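You operate a simulated robot arm through the tools that you are given. There is no shell and no other tool.

You are at the controls of a simulated robot arm. One attempt, no reset.

TASK
Swing the big port's clamp shut, run its wing nut tight and lock carriages R1 and R3.
Fine: turn each carriage's knob till its mark points up; leave the chamber's valves and carriage R2.

Only the result counts: the job must be done as asked and must still hold three seconds after the hand-in. Knocking over, shifting, dropping, spilling or breaking anything else fails it.

THE ROBOT
A 6-joint arm with a two-finger gripper, fixed in place. Base frame: the origin is at the foot of the arm, x ahead of it, y to its left, z up. Units: m, degrees, N and s.
Its first joint turns from -166.0 to 166.0 degrees. Payload 2.45 kg.
The TCP is the grasp point between the finger pads, 0.02 m short of the fingertips. In the tool frame z runs along the fingers and y along their closing line. The gripper opens to 0.14 m. The gripper's body begins 0.168 m behind the TCP.
Orientation is told as [roll, pitch, yaw] about the base's x, y, z axes, in that order, counted from this pose: with the fingers straight down and closing along the base's y, the tool's x points along the base's -x, its y along +y and its z along -z.

THE INTERFACE
- The arm moves only by the tool move_arm. Its argument "targets" is a list of rows, each an object (a shift or turn left out is 0, a gripper value left out holds the last) with "gripper": the gripper command, from -1 (shut) to 1 (fully open), values between in proportion; "travel": the shift along the tool's x, y, z in cm, a list of three; "angular": the turn, a rotation vector about the tool's x, y, z in degrees, a list of three. In form: [{"gripper": gripper, "travel": [tx, ty, tz], "angular": [wx, wy, wz]}, ...]. A call has 1 to 20 rows; each row shifts and turns the commanded pose from where the row before left it, along the tool's axes as they then stand. A row lasts 0.2 s, in which the tool goes at most 0.05 m and 8.6 degrees; a call with a longer step from one row to the next is refused whole, and so is a gripper value outside its range. A pose out of reach is approached as far as the arm can. The call stops where the force on the tool passes 90 N (or 10 N more than at its start, if that is more) or the arm is blocked; 0.2 s more then pass. The fingers move at their own pace (about 0.045 m/s each) and stop on an object; they squeeze with about 29 N. The grip force told is the motor's: it shows also when the fingers shut on nothing. Time passes only in rows, and 0.2 s behind the last, so rows that do not move let the fingers close. It gives the time, the measured TCP pose, the force on the tool (base axes), the opening and the grip force at its end, in the units of the frame above (readings bear some noise), with the torque about the TCP (base axes, N m) and any sound that the robot's microphone picked up, and new pictures: "views" is both (left out), scene, wrist or none.
- Cameras (640 x 400 px; columns grow to the right, rows downward): "scene" is fixed at [0.3993, -0.4994, 1.8644]; the picture's right is [0.50, -0.87, 0.00], its down [-0.71, -0.41, -0.58] and it looks along [0.50, 0.29, -0.82] (base axes); focal length 318 px, centre (320, 200). "wrist" rides on the gripper at [0.078, 0.011, -0.209] in the tool frame; the picture's right is [-0.14, 0.99, 0.00], its down [-0.92, -0.13, -0.37] and it looks along [-0.36, -0.05, 0.93] (tool axes); focal length 280 px, centre (320, 200).
- measure_at(camera, pixels): for up to 12 pixels [column, row] of the newest picture of that camera ("zoom" is the newest enlarged one), the place [x, y, z] in the base frame of the surface seen there, good to about 0.002 m. The clock stands still meanwhile.
- enlarge(camera, box): a new picture of the part [left, top, right, bottom] of that camera's present view, enlarged. The clock stands still meanwhile.
- close_job(): hands the job in; it is judged then, once.

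Unless the task says otherwise, let go and move clear before handing in.

The tools are called as name(argument=value, ...) on one line, values as JSON. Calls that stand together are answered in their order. move_arm: Moves the arm, as the interface text tells. Its arguments: {"type":"object","properties":{"targets":{"type":"array","items":{"type":"object","properties":{"gripper":{"type":"number"},"travel":{"type":"array","items":{"type":"number"}},"angular":{"type":"array","items":{"type":"number"}}}}},"views":{"type":"string","enum":["both","scene","wrist","none"]}},"required":["targets"]} The other tools are called the same way: measure_at (camera, pixels) gives the place of the surface under pixels of a picture; enlarge (camera, box) takes an enlarged picture of a part of a camera's view; close_job () hands the job in.

At the start:

```text
t: 0.0
position: [0.5155, -0.2342, 1.4787]
ee_rot: [0.0, 0.1, 0.1]
contact_force: [0.6, -0.4, 0.0]
ft_torque: [-0.02, 0.02, 0.03]
gripper_width: 0.1397
grip_force: 0.1
```

scene: 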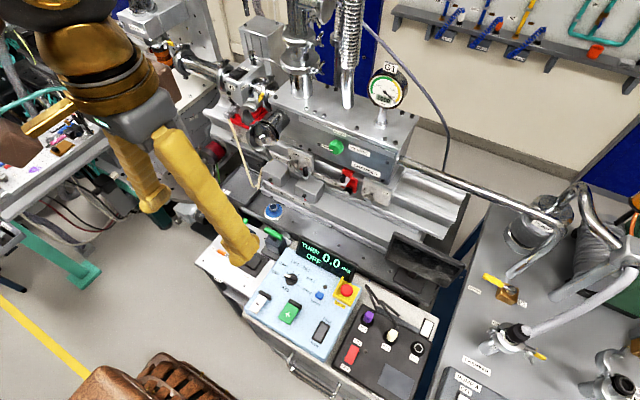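
wrist: 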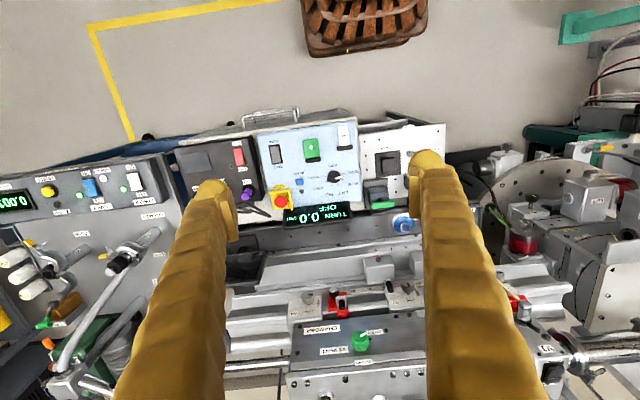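

The scene shows a chamber with a gauge G1 around (385,90), red parts near (250,115) and (348,180), and panels in front. I'll enlarge several areas to identify the clamp, wing nut and carriages.

enlarge(camera="scene", box=[200, 60, 420, 220])

enlarge(camera="scene", box=[220, 100, 320, 200])

enlarge(camera="wrist", box=[200, 220, 440, 400])

enlarge(camera="wrist", box=[440, 140, 640, 400])

```text
2.50 times, centred on (310, 140) of scene
```

zoom: 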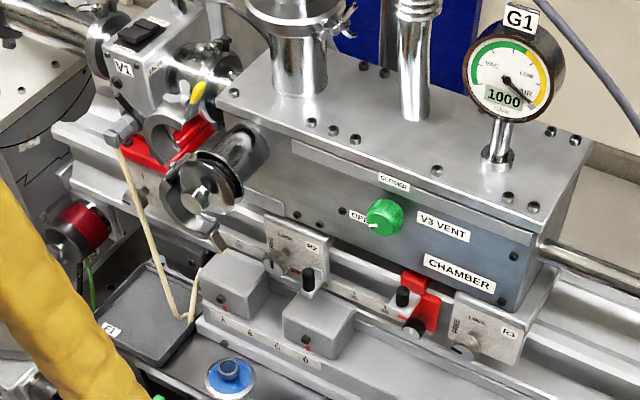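

```text
4.00 times, centred on (270, 150) of scene
```

zoom: 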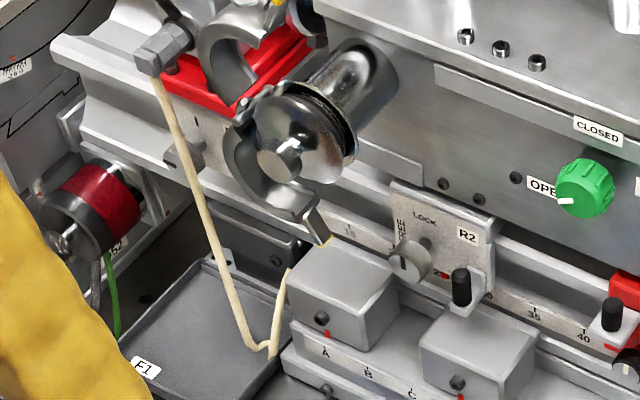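

```text
2.22 times, centred on (320, 310) of wrist
```

zoom: 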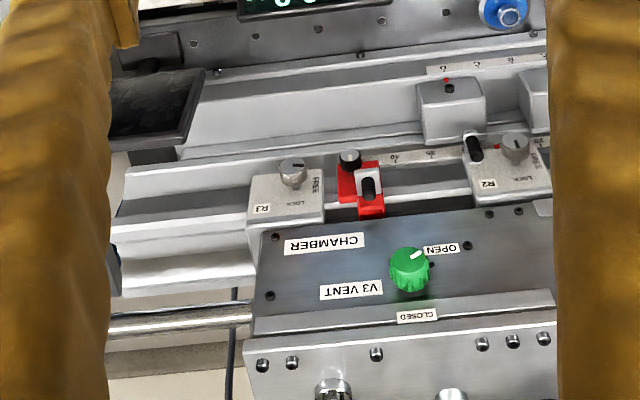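

```text
1.54 times, centred on (540, 270) of wrist
```

zoom: 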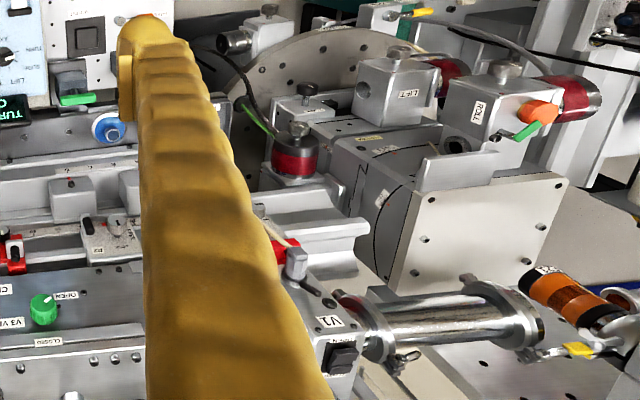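

The open clamp appears to be around the blank flange at scene (266,132); carriages R2 at ~(310,165) and R3 at ~(378,190). I'll zoom deeper on the clamp and look for R1.

enlarge(camera="scene", box=[225, 75, 305, 165])

measure_at(camera="zoom", pixels=[[320, 200], [100, 100], [200, 200], [250, 250], [400, 150]])

enlarge(camera="scene", box=[140, 0, 320, 112])

```text
4.44 times, centred on (265, 120) of scene
```

zoom: 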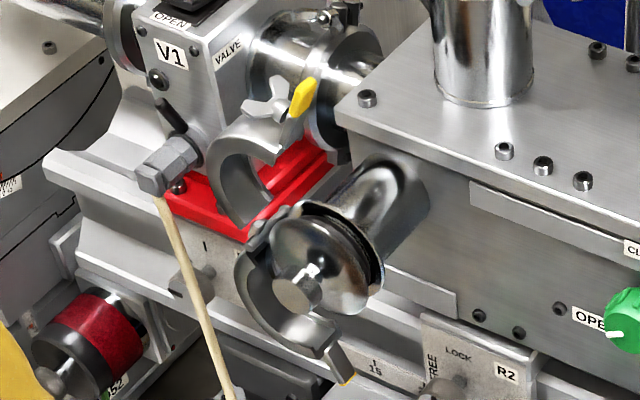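

```text
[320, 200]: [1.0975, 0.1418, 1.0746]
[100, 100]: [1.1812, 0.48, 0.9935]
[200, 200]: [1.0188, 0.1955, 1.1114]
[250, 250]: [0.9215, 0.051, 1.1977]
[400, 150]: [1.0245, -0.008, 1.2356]
```

```text
3.56 times, centred on (230, 56) of scene
```

zoom: 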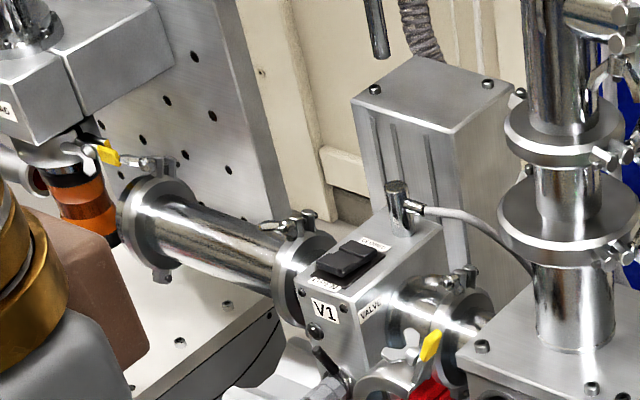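

The big port's clamp is open: upper jaw at zoom (230,170) with a wing nut at (270,100), lower jaw at (290,320) around the blank flange. I'll measure it finely, and look at R3 and R1.

enlarge(camera="scene", box=[240, 85, 300, 165])

measure_at(camera="scene", pixels=[[264, 137], [278, 140], [262, 147], [275, 153], [283, 160], [257, 121], [253, 113], [261, 101], [267, 97], [268, 107], [249, 118], [285, 120]])

enlarge(camera="scene", box=[330, 150, 420, 220])

measure_at(camera="scene", pixels=[[372, 193], [378, 188], [365, 184], [385, 195], [388, 182], [350, 180], [345, 187], [310, 164], [320, 165], [336, 146], [370, 165], [400, 150]])

```text
5.00 times, centred on (270, 125) of scene
```

zoom: 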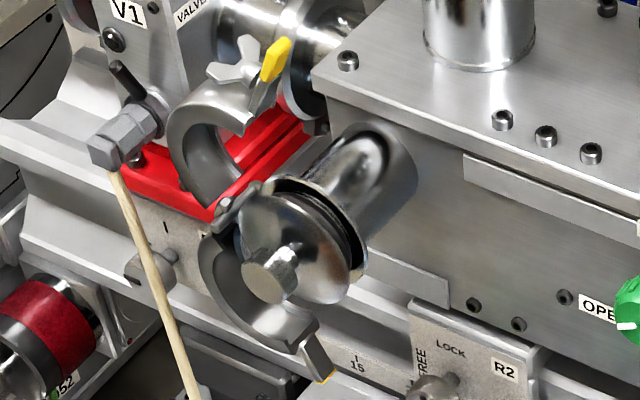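

```text
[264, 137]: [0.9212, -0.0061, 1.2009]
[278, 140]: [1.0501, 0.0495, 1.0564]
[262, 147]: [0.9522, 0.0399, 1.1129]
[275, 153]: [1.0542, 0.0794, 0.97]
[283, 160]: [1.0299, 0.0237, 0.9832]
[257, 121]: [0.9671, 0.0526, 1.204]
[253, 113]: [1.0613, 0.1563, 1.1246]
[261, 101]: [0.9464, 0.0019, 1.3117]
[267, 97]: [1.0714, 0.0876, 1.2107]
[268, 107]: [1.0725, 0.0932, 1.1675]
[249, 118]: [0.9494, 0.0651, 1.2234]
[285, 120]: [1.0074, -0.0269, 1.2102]
```

```text
5.71 times, centred on (375, 185) of scene
```

zoom: 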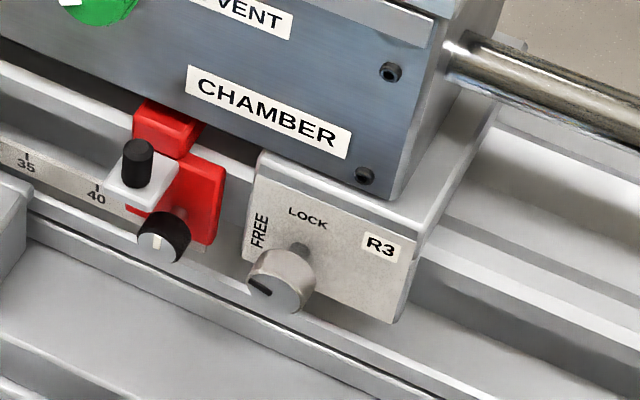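

```text
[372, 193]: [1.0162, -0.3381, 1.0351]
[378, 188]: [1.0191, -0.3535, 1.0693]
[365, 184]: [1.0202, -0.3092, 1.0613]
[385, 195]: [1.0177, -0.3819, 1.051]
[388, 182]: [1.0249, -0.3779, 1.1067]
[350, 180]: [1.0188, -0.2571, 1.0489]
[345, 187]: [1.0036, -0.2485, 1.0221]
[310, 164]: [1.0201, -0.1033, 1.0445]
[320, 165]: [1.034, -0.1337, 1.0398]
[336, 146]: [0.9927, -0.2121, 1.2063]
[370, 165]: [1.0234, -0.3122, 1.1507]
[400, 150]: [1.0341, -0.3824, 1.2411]
```

R3's knob (zoom (282,280)) sits on a face at x≈1.02 facing −x, its mark pointing left to FREE; LOCK is up. I'll now find R1's knob near scene (236,139) and map obstacles.

enlarge(camera="scene", box=[215, 105, 285, 165])

measure_at(camera="scene", pixels=[[236, 139], [234, 138], [243, 135], [247, 136], [230, 119], [240, 114], [238, 150], [255, 187], [246, 172], [262, 184], [220, 150], [215, 150]])

measure_at(camera="scene", pixels=[[280, 175], [305, 190], [272, 211], [240, 200], [290, 310], [340, 290], [330, 260], [380, 345], [425, 260], [380, 235], [385, 90], [347, 100]])

```text
6.67 times, centred on (250, 135) of scene
```

zoom: 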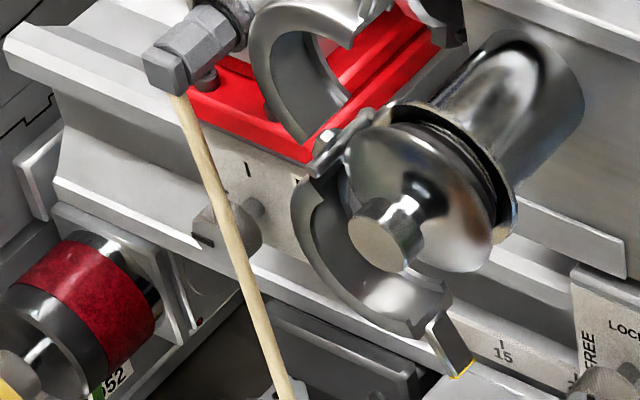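

```text
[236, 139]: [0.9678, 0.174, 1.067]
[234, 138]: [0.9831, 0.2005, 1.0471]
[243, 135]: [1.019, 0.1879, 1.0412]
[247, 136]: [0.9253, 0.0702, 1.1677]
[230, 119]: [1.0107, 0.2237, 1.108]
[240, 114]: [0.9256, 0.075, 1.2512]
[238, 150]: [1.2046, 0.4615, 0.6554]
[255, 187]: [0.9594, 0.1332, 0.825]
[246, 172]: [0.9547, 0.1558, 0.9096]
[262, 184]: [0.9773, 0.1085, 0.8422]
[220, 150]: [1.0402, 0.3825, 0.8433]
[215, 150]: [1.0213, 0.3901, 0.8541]
```

```text
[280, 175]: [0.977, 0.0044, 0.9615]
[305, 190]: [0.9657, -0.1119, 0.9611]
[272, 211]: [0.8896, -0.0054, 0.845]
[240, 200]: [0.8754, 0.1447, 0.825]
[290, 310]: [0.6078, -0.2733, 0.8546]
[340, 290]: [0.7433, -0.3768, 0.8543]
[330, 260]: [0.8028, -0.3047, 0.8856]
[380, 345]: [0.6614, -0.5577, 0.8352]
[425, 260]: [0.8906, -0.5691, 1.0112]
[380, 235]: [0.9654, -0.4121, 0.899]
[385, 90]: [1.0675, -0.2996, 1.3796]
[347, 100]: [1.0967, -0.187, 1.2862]
```

R1's knob is near scene (238,140) at about (0.98,0.19,1.05), with a pale rod hanging in front of it. I'll pitch the tool towards horizontal in a safe spot to see the fronts with the wrist camera.

move_arm(targets=[{"gripper": 0, "angular": [0, -8, 0]}, {"angular": [0, -8, 0]}, {"angular": [0, -8, 0]}, {"angular": [0, -8, 0]}, {"angular": [0, -8, 0]}, {"angular": [0, -8, 0]}, {"angular": [0, -8, 0]}])

```text
t: 1.1
position: [0.5811, -0.2835, 1.3845]
ee_rot: [6.3, -26.8, -3.3]
contact_force: [0.1, 0.5, -0.2]
ft_torque: [-0.07, -0.01, -0.03]
gripper_width: 0.0699
grip_force: 0.1
stopped in row 5: the arm was blocked; the commanded pose is now the measured one
```

scene: 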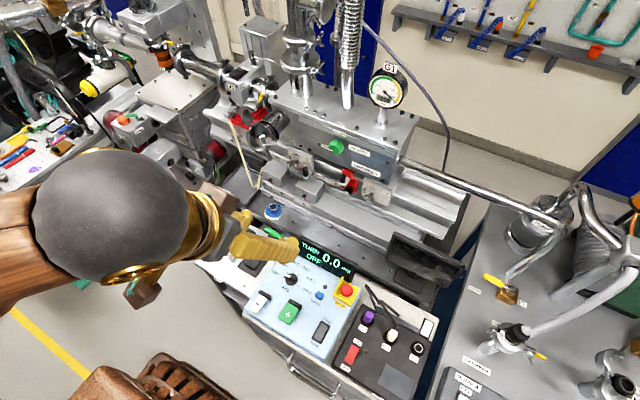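
wrist: 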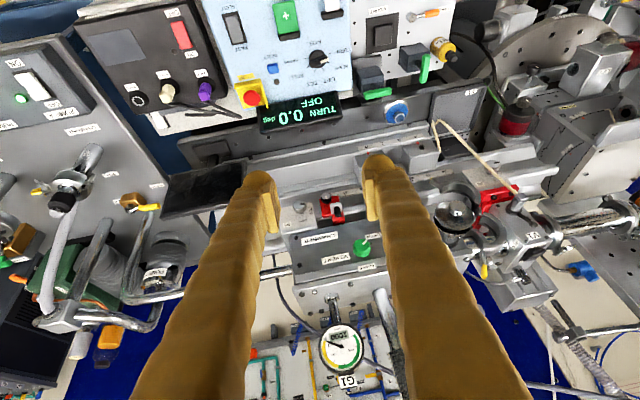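

The pitch was blocked at about −27° because the wrist came too close to the base. I'll move forward along +x at the same height before pitching further.

move_arm(targets=[{"travel": [-2.94, 1.62, 1.68]}, {"travel": [-2.94, 1.62, 1.68]}, {"travel": [-2.94, 1.62, 1.68]}, {"travel": [-2.94, 1.62, 1.68]}, {"travel": [-2.94, 1.62, 1.68]}])

```text
t: 2.3
position: [0.7491, -0.2022, 1.3847]
ee_rot: [6.2, -27.0, -3.2]
contact_force: [-1.1, -0.8, 1.0]
ft_torque: [-0.01, -0.03, -0.02]
gripper_width: 0.0701
grip_force: 0.0
```

scene: 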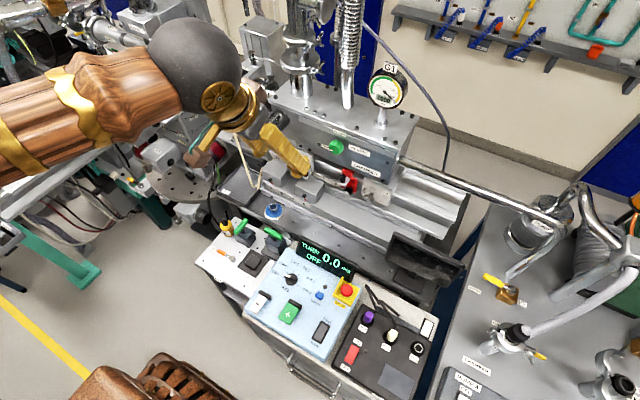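
wrist: 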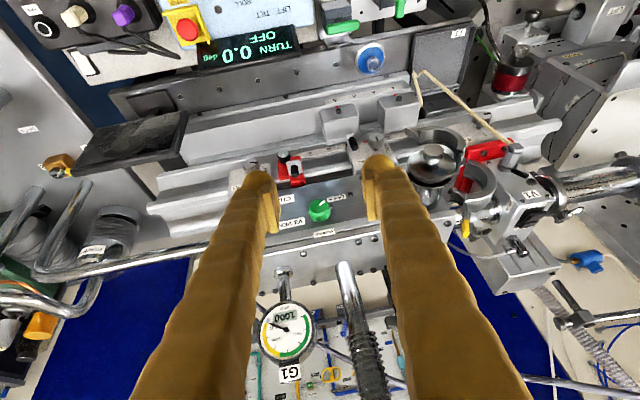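

Now at x=0.749 with plenty of clearance. I'll cancel the roll/yaw error and pitch on to horizontal.

move_arm(targets=[{"angular": [6.2, 0, 0]}, {"angular": [-1.45, 0, -2.85]}, {"angular": [0, -7.9, 0]}, {"angular": [0, -7.9, 0]}, {"angular": [0, -7.9, 0]}, {"angular": [0, -7.9, 0]}])

```text
t: 3.9
position: [0.7639, -0.2107, 1.3629]
ee_rot: [1.3, -57.0, -1.1]
contact_force: [1.0, -0.1, -1.2]
ft_torque: [-0.03, 0.0, 0.02]
gripper_width: 0.0701
grip_force: 0.0
stopped in row 6: the arm was blocked; the commanded pose is now the measured one
```

scene: 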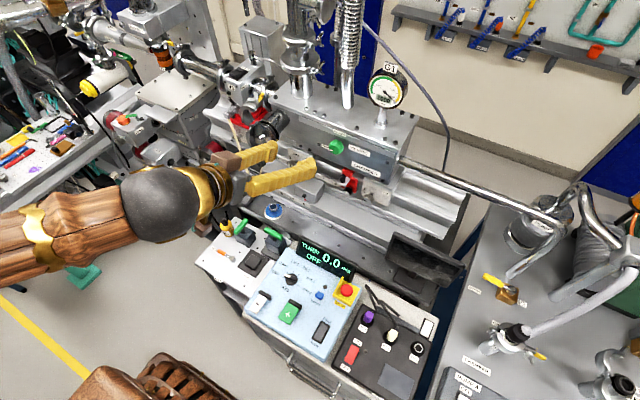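
wrist: 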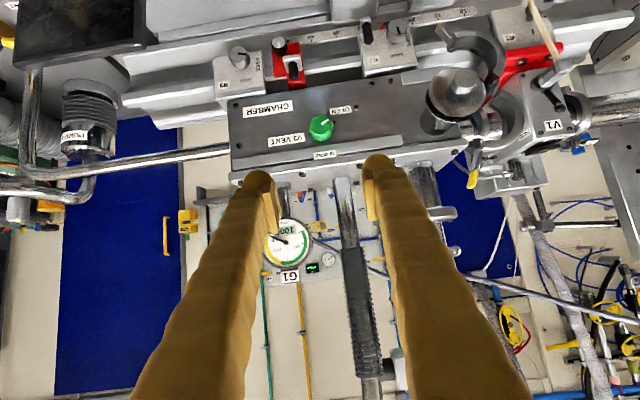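

Blocked at pitch −57°, likely a wrist limit tied to height. I'll lower by 16 cm and try pitching on.

move_arm(targets=[{"travel": [3.36, 0, 2.18]}, {"travel": [3.36, 0, 2.18]}, {"travel": [3.36, 0, 2.18]}, {"travel": [3.36, 0, 2.18]}, {"angular": [0, -8, 0]}, {"angular": [0, -8, 0]}, {"angular": [0, -8, 0]}, {"angular": [0, -8, 0]}])

```text
t: 5.7
position: [0.7638, -0.2085, 1.2042]
ee_rot: [38.3, -88.9, -38.4]
contact_force: [0.1, 0.8, -0.3]
ft_torque: [-0.03, 0.0, 0.04]
gripper_width: 0.0702
grip_force: 0.0
```

scene: 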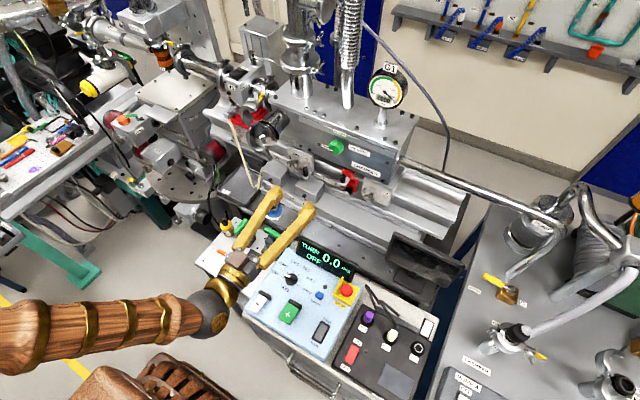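
wrist: 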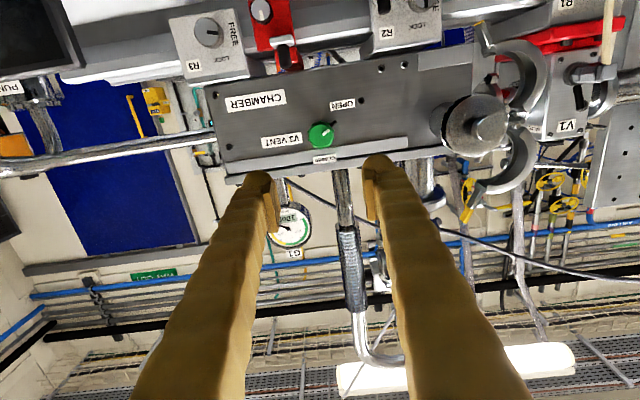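

The tool is now horizontal; the wrist view (upside down) shows the clamp with its hinge at (515,118), two open jaws at (515,55) and (500,175). I'll enlarge that, R3's knob at (207,30), and the rest.

enlarge(camera="wrist", box=[420, 0, 640, 240])

measure_at(camera="wrist", pixels=[[485, 125], [487, 120], [515, 118], [465, 125], [540, 60], [520, 40], [485, 40], [478, 25], [525, 150], [510, 185], [480, 188], [467, 210]])

measure_at(camera="wrist", pixels=[[207, 30], [207, 20], [225, 45], [200, 60], [260, 10], [385, 5], [425, 5], [410, 30], [320, 135], [605, 50], [580, 75], [565, 5]])

```text
1.67 times, centred on (530, 120) of wrist
```

zoom: 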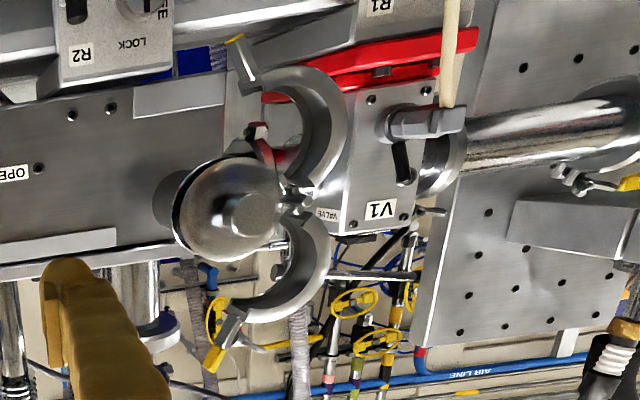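

```text
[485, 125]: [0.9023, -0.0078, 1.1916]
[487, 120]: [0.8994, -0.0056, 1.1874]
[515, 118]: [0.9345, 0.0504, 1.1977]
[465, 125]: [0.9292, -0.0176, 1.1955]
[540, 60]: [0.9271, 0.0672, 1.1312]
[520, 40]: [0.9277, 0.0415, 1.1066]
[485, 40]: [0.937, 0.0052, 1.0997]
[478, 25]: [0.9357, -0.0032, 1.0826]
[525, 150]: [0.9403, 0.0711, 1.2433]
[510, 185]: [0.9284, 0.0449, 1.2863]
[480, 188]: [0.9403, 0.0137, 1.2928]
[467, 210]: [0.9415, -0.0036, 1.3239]
```

```text
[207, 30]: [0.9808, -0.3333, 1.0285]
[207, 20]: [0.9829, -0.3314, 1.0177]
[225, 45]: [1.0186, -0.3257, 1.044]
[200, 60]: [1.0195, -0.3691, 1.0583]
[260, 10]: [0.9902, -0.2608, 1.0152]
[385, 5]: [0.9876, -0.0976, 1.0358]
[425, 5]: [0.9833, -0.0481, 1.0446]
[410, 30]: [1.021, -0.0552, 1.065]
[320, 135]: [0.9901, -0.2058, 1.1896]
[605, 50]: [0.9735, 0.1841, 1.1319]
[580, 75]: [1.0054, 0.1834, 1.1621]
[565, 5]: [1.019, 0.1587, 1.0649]
```

The clamp's two jaws are both open about ±55° round a hinge at (0.934,0.050,1.198); flange centre ≈(y −0.007, z 1.192). I'll slide sideways to y≈0.02 for a centred look.

move_arm(targets=[{"travel": [0, 4.4, 0]}, {"travel": [0, 4.4, 0]}, {"travel": [0, 4.4, 0]}, {"travel": [0, 4.4, 0]}, {"travel": [0, 4.4, 0]}])

enlarge(camera="wrist", box=[200, 20, 440, 220])

enlarge(camera="scene", box=[225, 75, 305, 165])

```text
t: 6.9
position: [0.7571, -0.0841, 1.2024]
ee_rot: [31.1, -88.7, -29.9]
contact_force: [0.6, 0.0, -0.3]
ft_torque: [0.0, 0.02, 0.0]
gripper_width: 0.0699
grip_force: 0.1
out of reach, approached as far as the arm can: row 3, 4, 5
```

scene: 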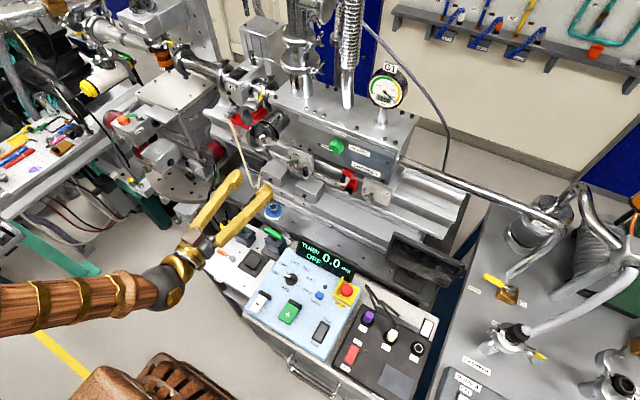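
wrist: 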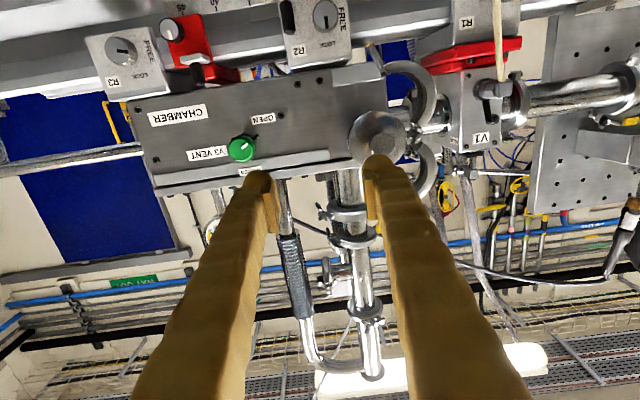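

```text
2.00 times, centred on (320, 120) of wrist
```

zoom: 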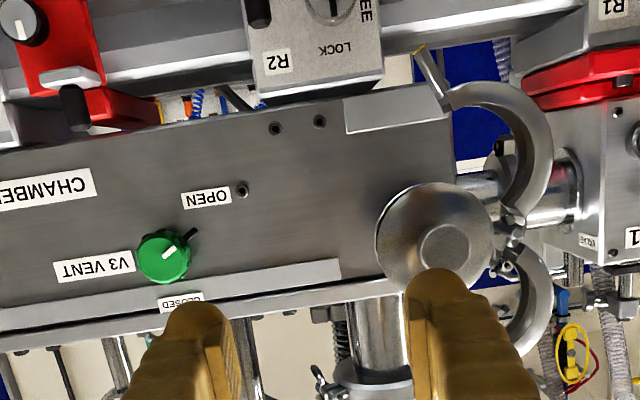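

```text
4.44 times, centred on (265, 120) of scene
```

zoom: 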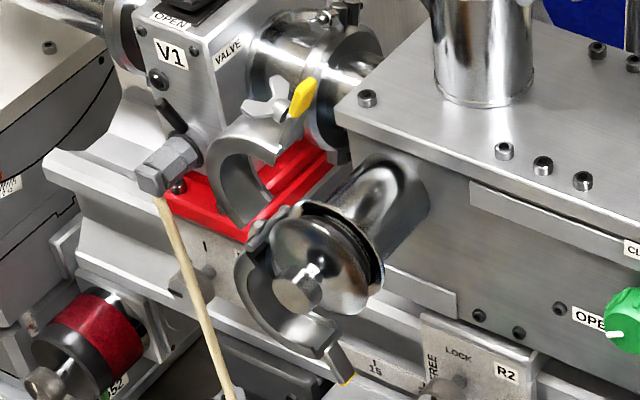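

Row 3–5 hit the inner reach limit, so I need more x when crossing the middle. I'll advance 4 cm, go over to y≈0.19 and lower to z≈1.12 to look at R1 and the pale rod.

move_arm(targets=[{"travel": [0, 0, 2]}, {"travel": [0, 0, 2]}, {"travel": [0, 3, 0]}, {"travel": [0, 3, 0]}, {"travel": [0, 3, 0]}, {"travel": [0, 3, 0]}, {"travel": [2, 3, 0]}, {"travel": [2, 3, 0]}, {"travel": [2, 0, 0]}, {"travel": [2, 0, 0]}])

enlarge(camera="wrist", box=[200, 0, 440, 160])

```text
t: 9.1
position: [0.7718, -0.1062, 1.1242]
ee_rot: [45.8, -88.5, -45.2]
contact_force: [-0.1, 0.1, 0.1]
ft_torque: [0.02, 0.01, -0.02]
gripper_width: 0.0699
grip_force: 0.1
out of reach, approached as far as the arm can: row 1, 2, 3, 4, 5, 6, 7, 8, 9, 10
```

scene: 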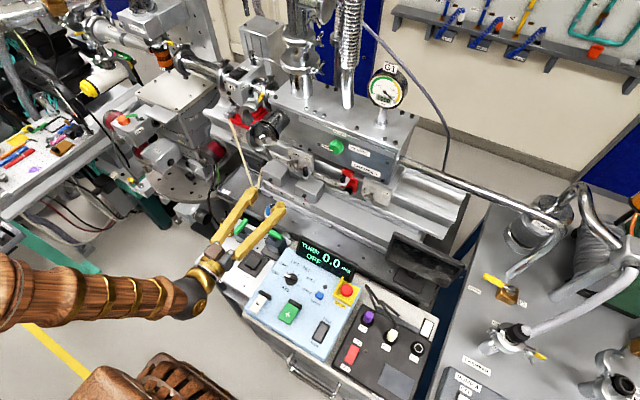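
wrist: 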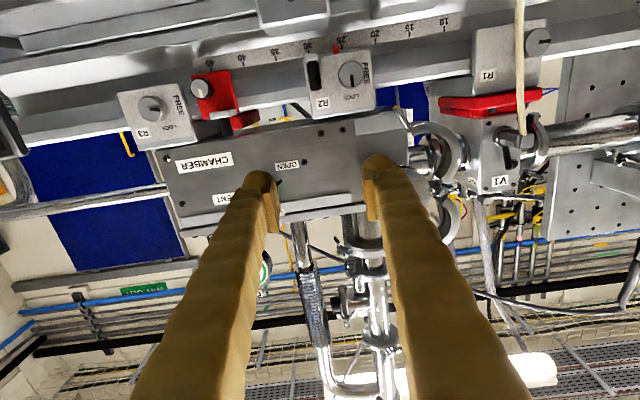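

```text
2.50 times, centred on (320, 80) of wrist
```

zoom: 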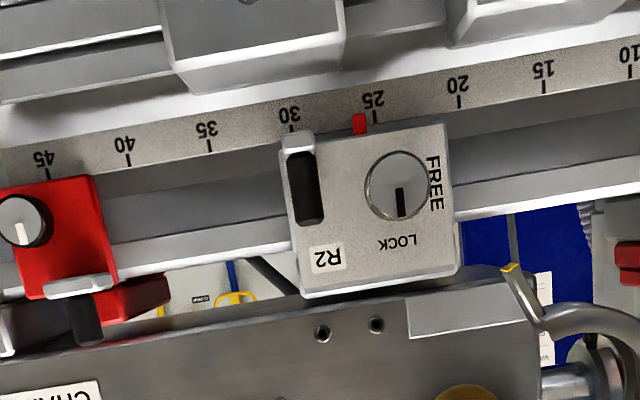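

R2's mark points up to LOCK, R3's to FREE. The stall looks like a wrist-flip limit near y=0 with a level tool, so I'll bring the command back, tilt the tool down ~45°, then cross.

move_arm(targets=[{"travel": [0, -4.9, 0]}, {"travel": [0, -4.9, 0]}, {"travel": [0, -4.9, 0]}, {"travel": [0, -4.9, 0]}, {"travel": [0, -4.9, 0]}, {"travel": [0, -4.9, 0]}, {"travel": [0, -4.9, 0]}, {"angular": [0, 8.4, 0]}, {"angular": [0, 8.4, 0]}, {"angular": [0, 8.4, 0]}, {"angular": [0, 8.4, 0]}, {"angular": [0, 8.4, 0]}])

```text
t: 11.7
position: [0.7716, -0.4497, 1.1201]
ee_rot: [0.8, -47.1, -0.8]
contact_force: [0.6, 0.3, -0.8]
ft_torque: [-0.04, 0.02, 0.02]
gripper_width: 0.0697
grip_force: 0.0
```

scene: 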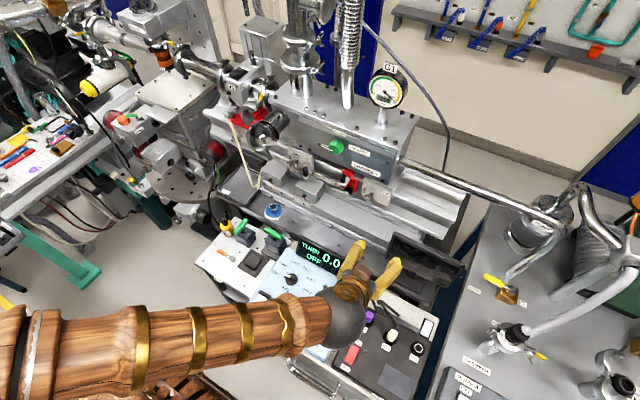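
wrist: 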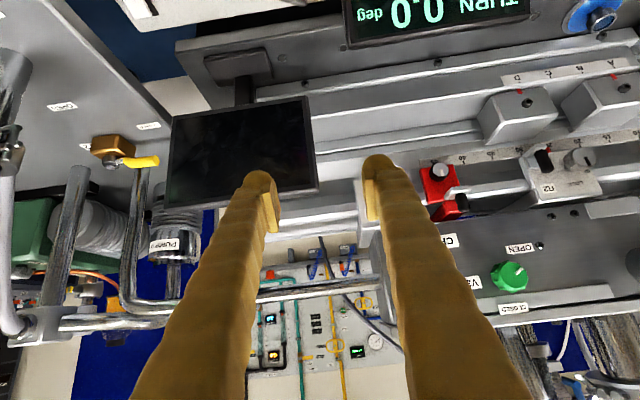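

The command follows the reached pose. With the tool now at −47° pitch I'll sweep across to y≈+0.19 at this height, which is clear of everything.

move_arm(targets=[{"travel": [0, 4.9, 0]}, {"travel": [0, 4.9, 0]}, {"travel": [0, 4.9, 0]}, {"travel": [0, 4.9, 0]}, {"travel": [0, 4.9, 0]}, {"travel": [0, 4.9, 0]}, {"travel": [0, 4.9, 0]}, {"travel": [0, 4.9, 0]}, {"travel": [0, 4.9, 0]}, {"travel": [0, 4.9, 0]}, {"travel": [0, 4.9, 0]}, {"travel": [0, 4.9, 0]}])

enlarge(camera="wrist", box=[220, 60, 440, 200])

```text
t: 14.3
position: [0.7719, 0.1405, 1.1285]
ee_rot: [0.7, -47.0, -0.3]
contact_force: [0.3, 0.0, 0.5]
ft_torque: [0.04, 0.1, 0.01]
gripper_width: 0.07
grip_force: 0.0
```

scene: 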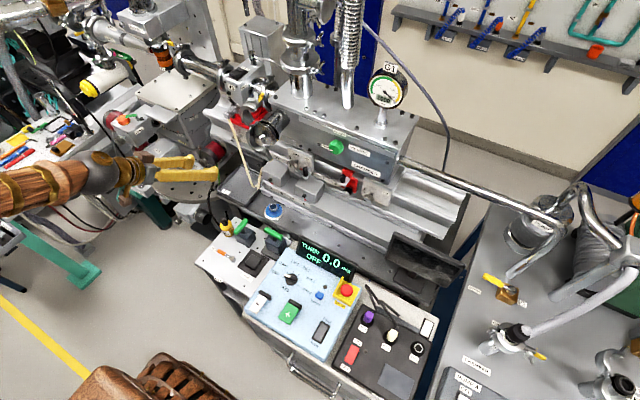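
wrist: 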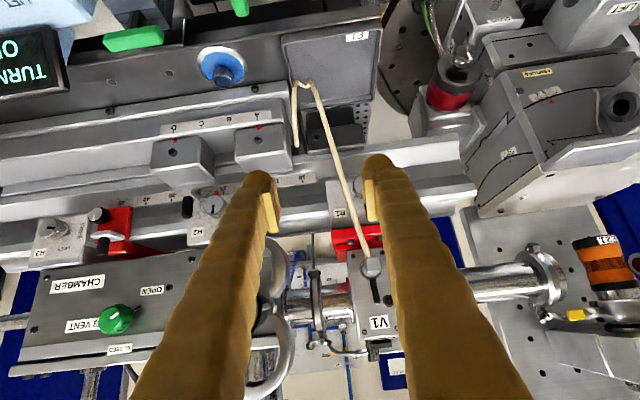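

```text
2.86 times, centred on (330, 130) of wrist
```

zoom: 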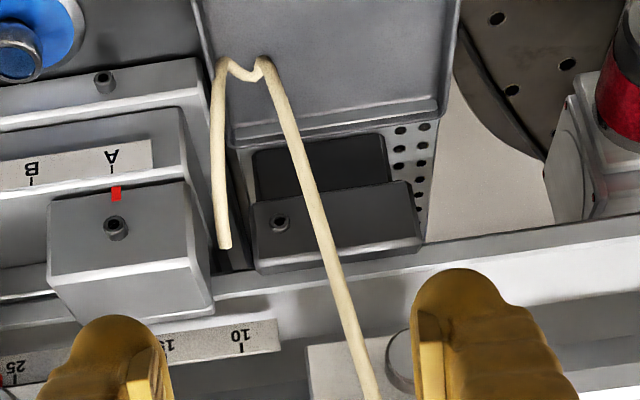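

The crossing worked. R1's knob is hidden behind the right finger near zoom (400,360), with a rope from V1's handle hanging just beside it. I'll raise the tool and pitch up to see it clearly.

move_arm(targets=[{"travel": [-3, 4, -3]}, {"travel": [-3, 1, -3]}, {"angular": [0, -8, 0]}, {"angular": [0, -8, 0]}, {"angular": [0, -8, 0]}, {"angular": [0, -8, 0]}, {"angular": [0, -8, 0]}])

enlarge(camera="wrist", box=[240, 0, 400, 120])

```text
refused: row 1 steps farther than a row can; nothing moved
```

```text
3.33 times, centred on (320, 60) of wrist
```

zoom: 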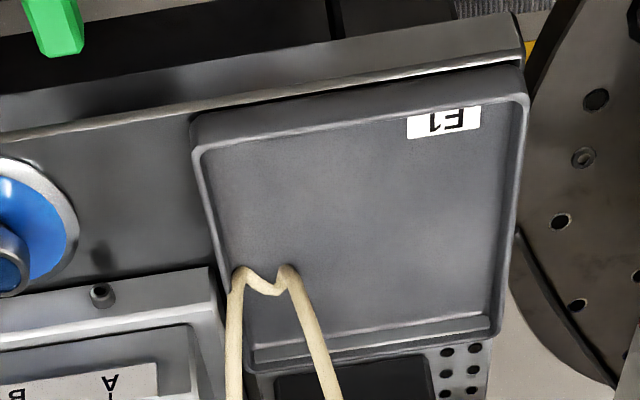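

The step was too long; I'll split it.

move_arm(targets=[{"travel": [-2.9, 1, -2.7]}, {"travel": [-2.9, 1, -2.7]}, {"travel": [0, 3, 0]}, {"angular": [0, -8, 0]}, {"angular": [0, -8, 0]}, {"angular": [0, -8, 0]}, {"angular": [0, -8, 0]}, {"angular": [0, -8, 0]}])

enlarge(camera="wrist", box=[240, 0, 400, 120])

```text
t: 16.1
position: [0.772, 0.19, 1.2068]
ee_rot: [14.4, -87.2, -14.3]
contact_force: [0.1, 0.3, 0.4]
ft_torque: [0.03, 0.02, -0.03]
gripper_width: 0.0699
grip_force: 0.1
```

scene: 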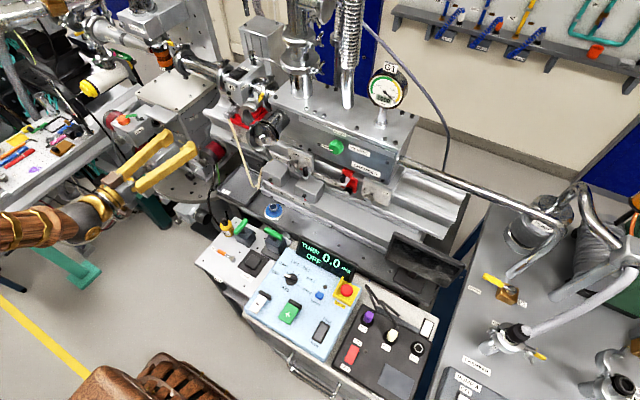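
wrist: 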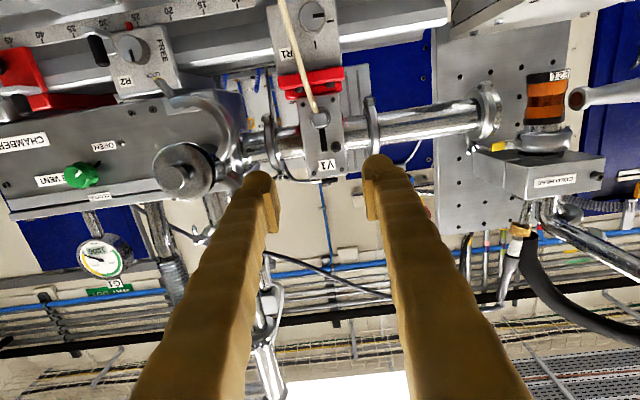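

```text
3.33 times, centred on (320, 60) of wrist
```

zoom: 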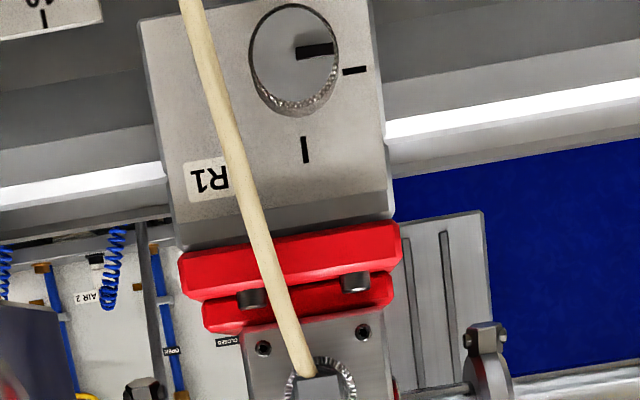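

R1's knob is clear at wrist (315,15), mark pointing to +y; it must turn to point up. I'll measure the knob, rope and nearby parts.

measure_at(camera="zoom", pixels=[[295, 50], [295, 15], [255, 50], [335, 60], [295, 100], [225, 130], [190, 10], [210, 70], [255, 220], [305, 150], [290, 250], [180, 190]])

measure_at(camera="wrist", pixels=[[312, 14], [285, 10], [295, 55], [308, 100], [320, 120], [320, 88], [182, 178], [240, 145], [215, 105], [180, 100], [158, 82], [130, 45]])

enlarge(camera="wrist", box=[100, 60, 300, 230])

```text
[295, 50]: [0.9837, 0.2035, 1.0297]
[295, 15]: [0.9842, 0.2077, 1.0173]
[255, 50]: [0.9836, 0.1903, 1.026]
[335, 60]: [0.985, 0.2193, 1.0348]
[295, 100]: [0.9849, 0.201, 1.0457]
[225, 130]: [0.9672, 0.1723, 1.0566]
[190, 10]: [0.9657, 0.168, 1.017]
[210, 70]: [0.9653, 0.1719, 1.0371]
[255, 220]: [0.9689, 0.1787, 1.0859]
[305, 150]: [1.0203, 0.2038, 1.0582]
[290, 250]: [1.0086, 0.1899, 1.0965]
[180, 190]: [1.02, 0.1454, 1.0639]
```

```text
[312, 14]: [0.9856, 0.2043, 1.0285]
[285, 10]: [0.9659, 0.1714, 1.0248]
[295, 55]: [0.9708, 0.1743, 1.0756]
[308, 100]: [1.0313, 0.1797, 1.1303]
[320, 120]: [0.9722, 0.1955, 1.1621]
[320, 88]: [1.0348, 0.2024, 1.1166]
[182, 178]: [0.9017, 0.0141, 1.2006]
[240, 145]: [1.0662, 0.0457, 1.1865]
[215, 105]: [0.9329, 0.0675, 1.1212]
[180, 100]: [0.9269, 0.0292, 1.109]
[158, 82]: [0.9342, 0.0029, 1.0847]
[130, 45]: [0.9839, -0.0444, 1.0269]
```

```text
2.35 times, centred on (200, 145) of wrist
```

zoom: 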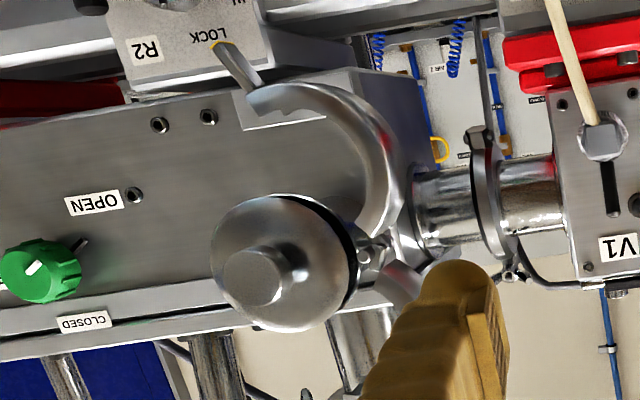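

R1's knob: face x≈0.984, centre (y 0.2045, z 1.0305), diameter ≈0.032; the rope passes at x≈0.966, y≈0.171, only 13 mm to its side. I'll grip with fingers above and below, turning in short strokes so no finger sweeps through the rope. First level the tool and roll it 90°.

move_arm(targets=[{"angular": [0, -2.7, -0.7]}, {"angular": [0, 0, 8.2]}, {"angular": [0, 0, 8.2]}, {"angular": [0, 0, 8.2]}, {"angular": [0, 0, 8.2]}, {"angular": [0, 0, 8.2]}, {"angular": [0, 0, 8.2]}, {"angular": [0, 0, 8.2]}, {"angular": [0, 0, 8.2]}, {"angular": [0, 0, 8.2]}, {"angular": [0, 0, 8.2]}, {"angular": [0, 0, 8]}])

```text
t: 18.7
position: [0.7154, 0.2791, 1.5403]
ee_rot: [78.4, -7.3, -92.6]
contact_force: [0.1, -0.6, -0.5]
ft_torque: [-0.01, -0.03, 0.0]
gripper_width: 0.0702
grip_force: 0.0
out of reach, approached as far as the arm can: row 3, 4, 5, 6, 7, 8, 9, 10, 11, 12
```

scene: 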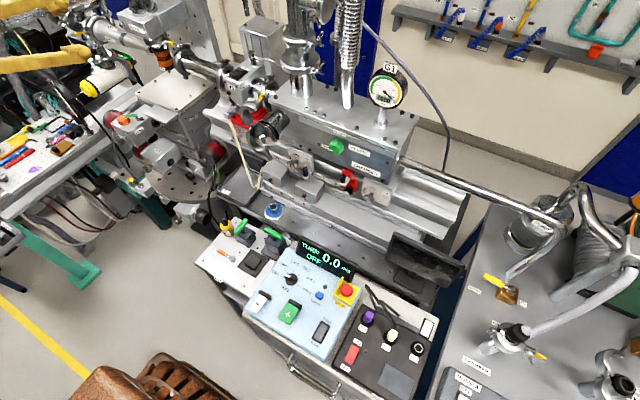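
wrist: 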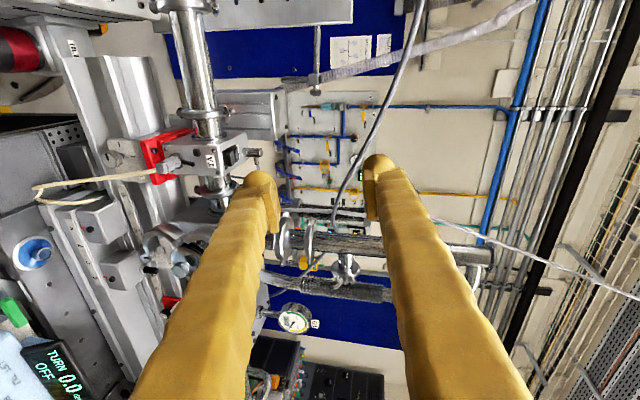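

The roll was out of reach in that direction and the arm drifted up to z=1.54 (clear of things). On this side the roll must go the other way, so I'll unwind −8° at a time here and check.

move_arm(targets=[{"angular": [0, 0, -8.3]}, {"angular": [0, 0, -8.3]}, {"angular": [0, 0, -8.3]}, {"angular": [0, 0, -8.3]}, {"angular": [0, 0, -8.3]}, {"angular": [0, 0, -8.3]}, {"angular": [0, 0, -8.3]}, {"angular": [0, 0, -8.3]}, {"angular": [0, 0, -8.3]}, {"angular": [0, 0, -8.3]}], views="wrist")

```text
t: 20.9
position: [0.7162, 0.2795, 1.5397]
ee_rot: [1.7, -80.3, -6.1]
contact_force: [0.2, 0.3, 1.1]
ft_torque: [0.03, 0.0, -0.02]
gripper_width: 0.0702
grip_force: 0.0
```

wrist: 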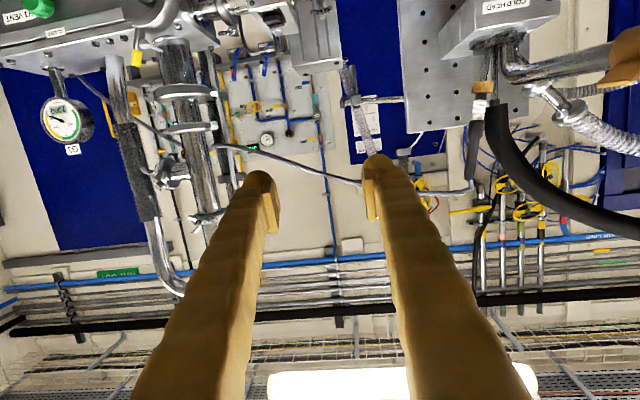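

Back to a neutral roll. I'll come down to about (0.80,0.19,1.20) and level the tool.

move_arm(targets=[{"travel": [3.99, -1.06, 1.85]}, {"travel": [3.99, -1.06, 1.85]}, {"travel": [3.99, -1.06, 1.85]}, {"travel": [3.99, -1.06, 1.85]}, {"travel": [3.99, -1.06, 1.85]}, {"travel": [3.99, -1.06, 1.85]}, {"travel": [3.99, -1.06, 1.85]}, {"travel": [3.99, -1.06, 1.85]}, {"angular": [-2.2, -4.8, 0]}, {"angular": [-2.2, -4.8, 0]}], views="wrist")

```text
t: 23.1
position: [0.8014, 0.1911, 1.199]
ee_rot: [92.6, -89.1, -92.4]
contact_force: [0.1, 0.1, 0.4]
ft_torque: [-0.04, 0.01, 0.01]
gripper_width: 0.07
grip_force: 0.0
```

wrist: 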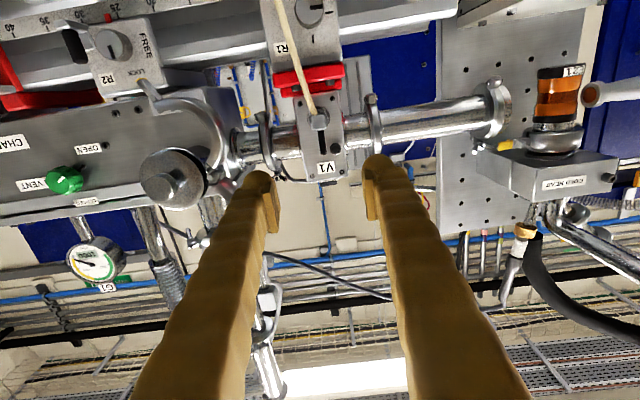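

Level at (0.801,0.191,1.199). Now I'll roll −8.2° per row, checking part-way.

move_arm(targets=[{"angular": [0, 0, -8.2]}, {"angular": [0, 0, -8.2]}, {"angular": [0, 0, -8.2]}], views="none")

```text
t: 23.9
position: [0.8008, 0.1898, 1.1988]
ee_rot: [-90.0, -66.1, 89.9]
contact_force: [-0.4, 0.3, 0.4]
ft_torque: [0.01, -0.01, 0.02]
gripper_width: 0.07
grip_force: 0.0
```

That direction works. I'll continue to −90°.

move_arm(targets=[{"angular": [0, 0, -8.26]}, {"angular": [0, 0, -8.26]}, {"angular": [0, 0, -8.26]}, {"angular": [0, 0, -8.26]}, {"angular": [0, 0, -8.26]}, {"angular": [0, 0, -8.26]}, {"angular": [0, 0, -8.26]}, {"angular": [0, 0, -8.26]}])

```text
t: 25.7
position: [0.8011, 0.1908, 1.1982]
ee_rot: [-89.9, 0.0, 90.0]
contact_force: [-0.5, -0.5, -0.1]
ft_torque: [-0.02, -0.01, 0.02]
gripper_width: 0.0699
grip_force: 0.1
```

scene: 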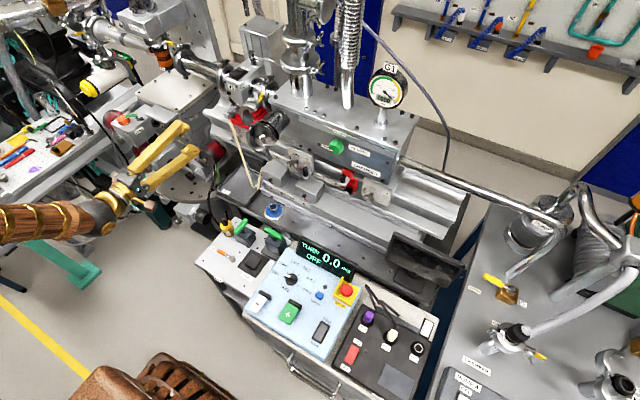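
wrist: 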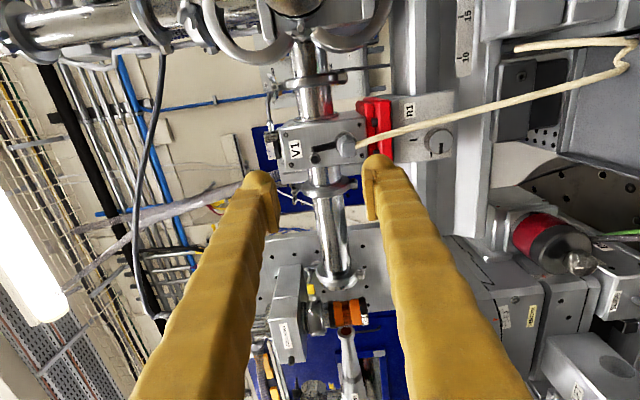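

Rolled with fingers now vertical-closing. I'll descend to the knob's height at z≈1.03, y≈0.2045, still back at x≈0.80, and check the view.

move_arm(targets=[{"gripper": -0.2, "travel": [-0.35, 4.2, 0]}, {"travel": [-0.34, 4.2, 0]}, {"travel": [-0.34, 4.2, 0]}, {"travel": [-0.34, 4.17, 0]}, {"travel": [0, 0, 4]}])

enlarge(camera="wrist", box=[240, 60, 440, 220])

```text
t: 26.9
position: [0.8406, 0.2049, 1.0297]
ee_rot: [-89.9, -0.1, 89.9]
contact_force: [-0.3, 0.3, 0.4]
ft_torque: [0.01, -0.02, -0.04]
gripper_width: 0.0561
grip_force: 0.1
```

scene: 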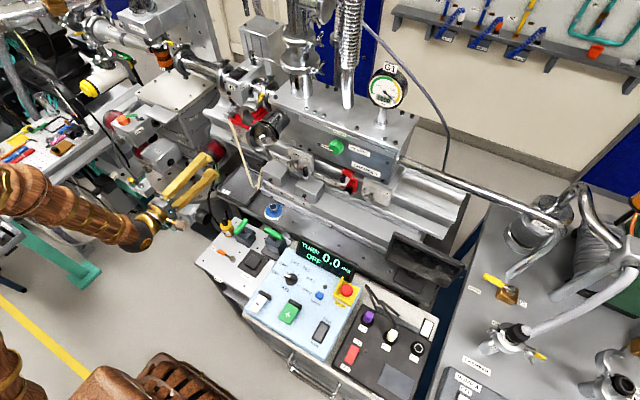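
wrist: 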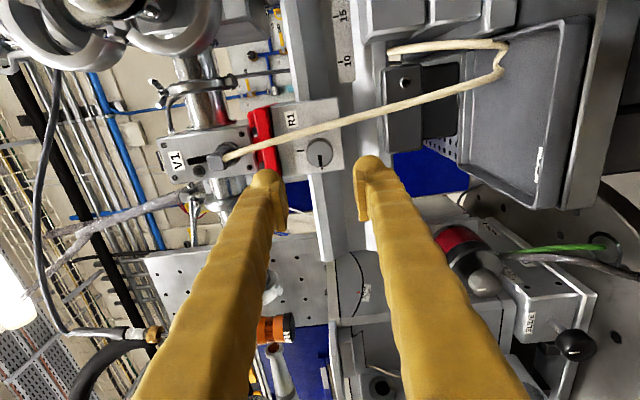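

```text
2.50 times, centred on (340, 140) of wrist
```

zoom: 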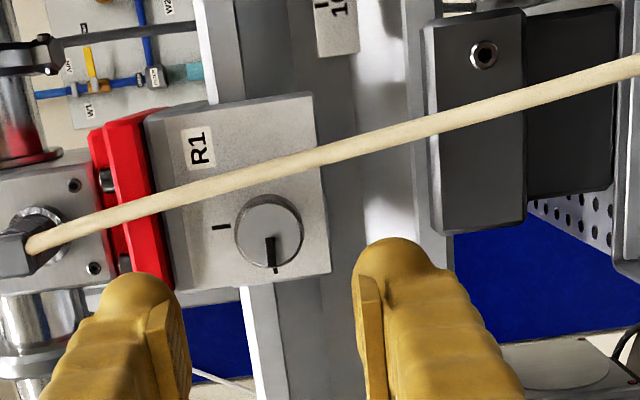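

Good view of R1's knob at zoom (270,230) with the rope above it in the picture. I'll measure both precisely again.

measure_at(camera="zoom", pixels=[[270, 230], [240, 230], [298, 230], [270, 200], [270, 258], [200, 187], [250, 170], [300, 158], [350, 142], [100, 220], [145, 230], [170, 260]])

```text
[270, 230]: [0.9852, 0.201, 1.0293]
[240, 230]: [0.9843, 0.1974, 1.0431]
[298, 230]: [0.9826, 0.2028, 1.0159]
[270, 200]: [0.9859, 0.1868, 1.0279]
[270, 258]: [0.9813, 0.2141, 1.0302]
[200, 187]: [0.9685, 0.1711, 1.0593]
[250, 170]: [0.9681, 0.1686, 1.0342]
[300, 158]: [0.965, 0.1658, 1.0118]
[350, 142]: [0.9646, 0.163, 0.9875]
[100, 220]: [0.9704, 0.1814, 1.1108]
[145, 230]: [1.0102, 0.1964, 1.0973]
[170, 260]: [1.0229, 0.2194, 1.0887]
```

Consistent: rope centre is 32 mm to the −y side of the knob's axis. I'll offset the grip 6 mm away from the rope, start with the closing line at 64°, and approach to just short of the rope's plane for a check.

move_arm(targets=[{"angular": [0, 0, -6.5]}, {"angular": [0, 0, -6.5]}, {"angular": [0, 0, -6.5]}, {"angular": [0, 0, -6.5]}, {"travel": [-0.38, 0.1, 3.3]}, {"travel": [0, 0, 3.3]}, {"travel": [0, 0, 3.3]}])

enlarge(camera="wrist", box=[220, 60, 420, 220])

enlarge(camera="scene", box=[180, 100, 290, 210])

```text
t: 28.5
position: [0.9393, 0.2089, 1.0277]
ee_rot: [-89.9, 25.9, 90.0]
contact_force: [0.3, -0.3, 0.6]
ft_torque: [-0.03, -0.01, 0.01]
gripper_width: 0.0558
grip_force: 0.1
```

scene: 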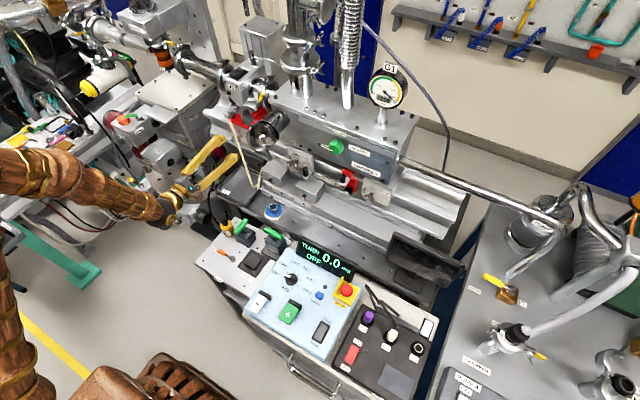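
wrist: 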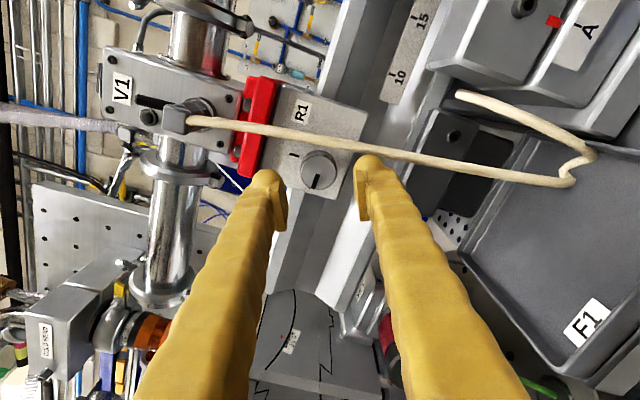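

```text
2.50 times, centred on (320, 140) of wrist
```

zoom: 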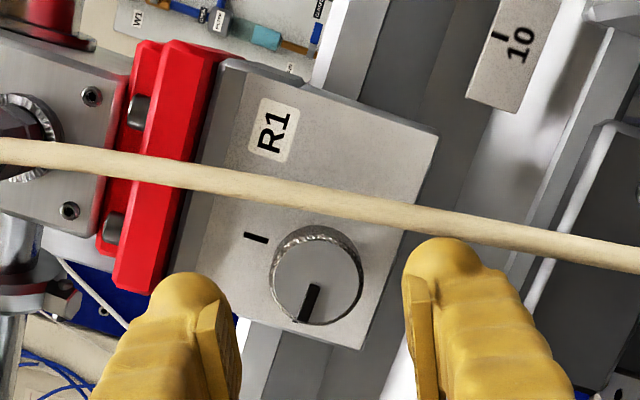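

```text
3.64 times, centred on (235, 155) of scene
```

zoom: 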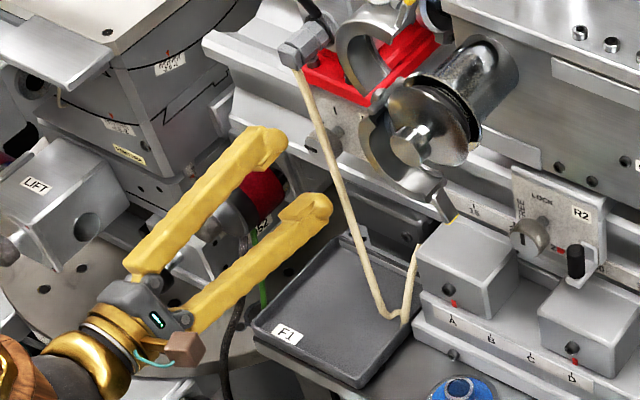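

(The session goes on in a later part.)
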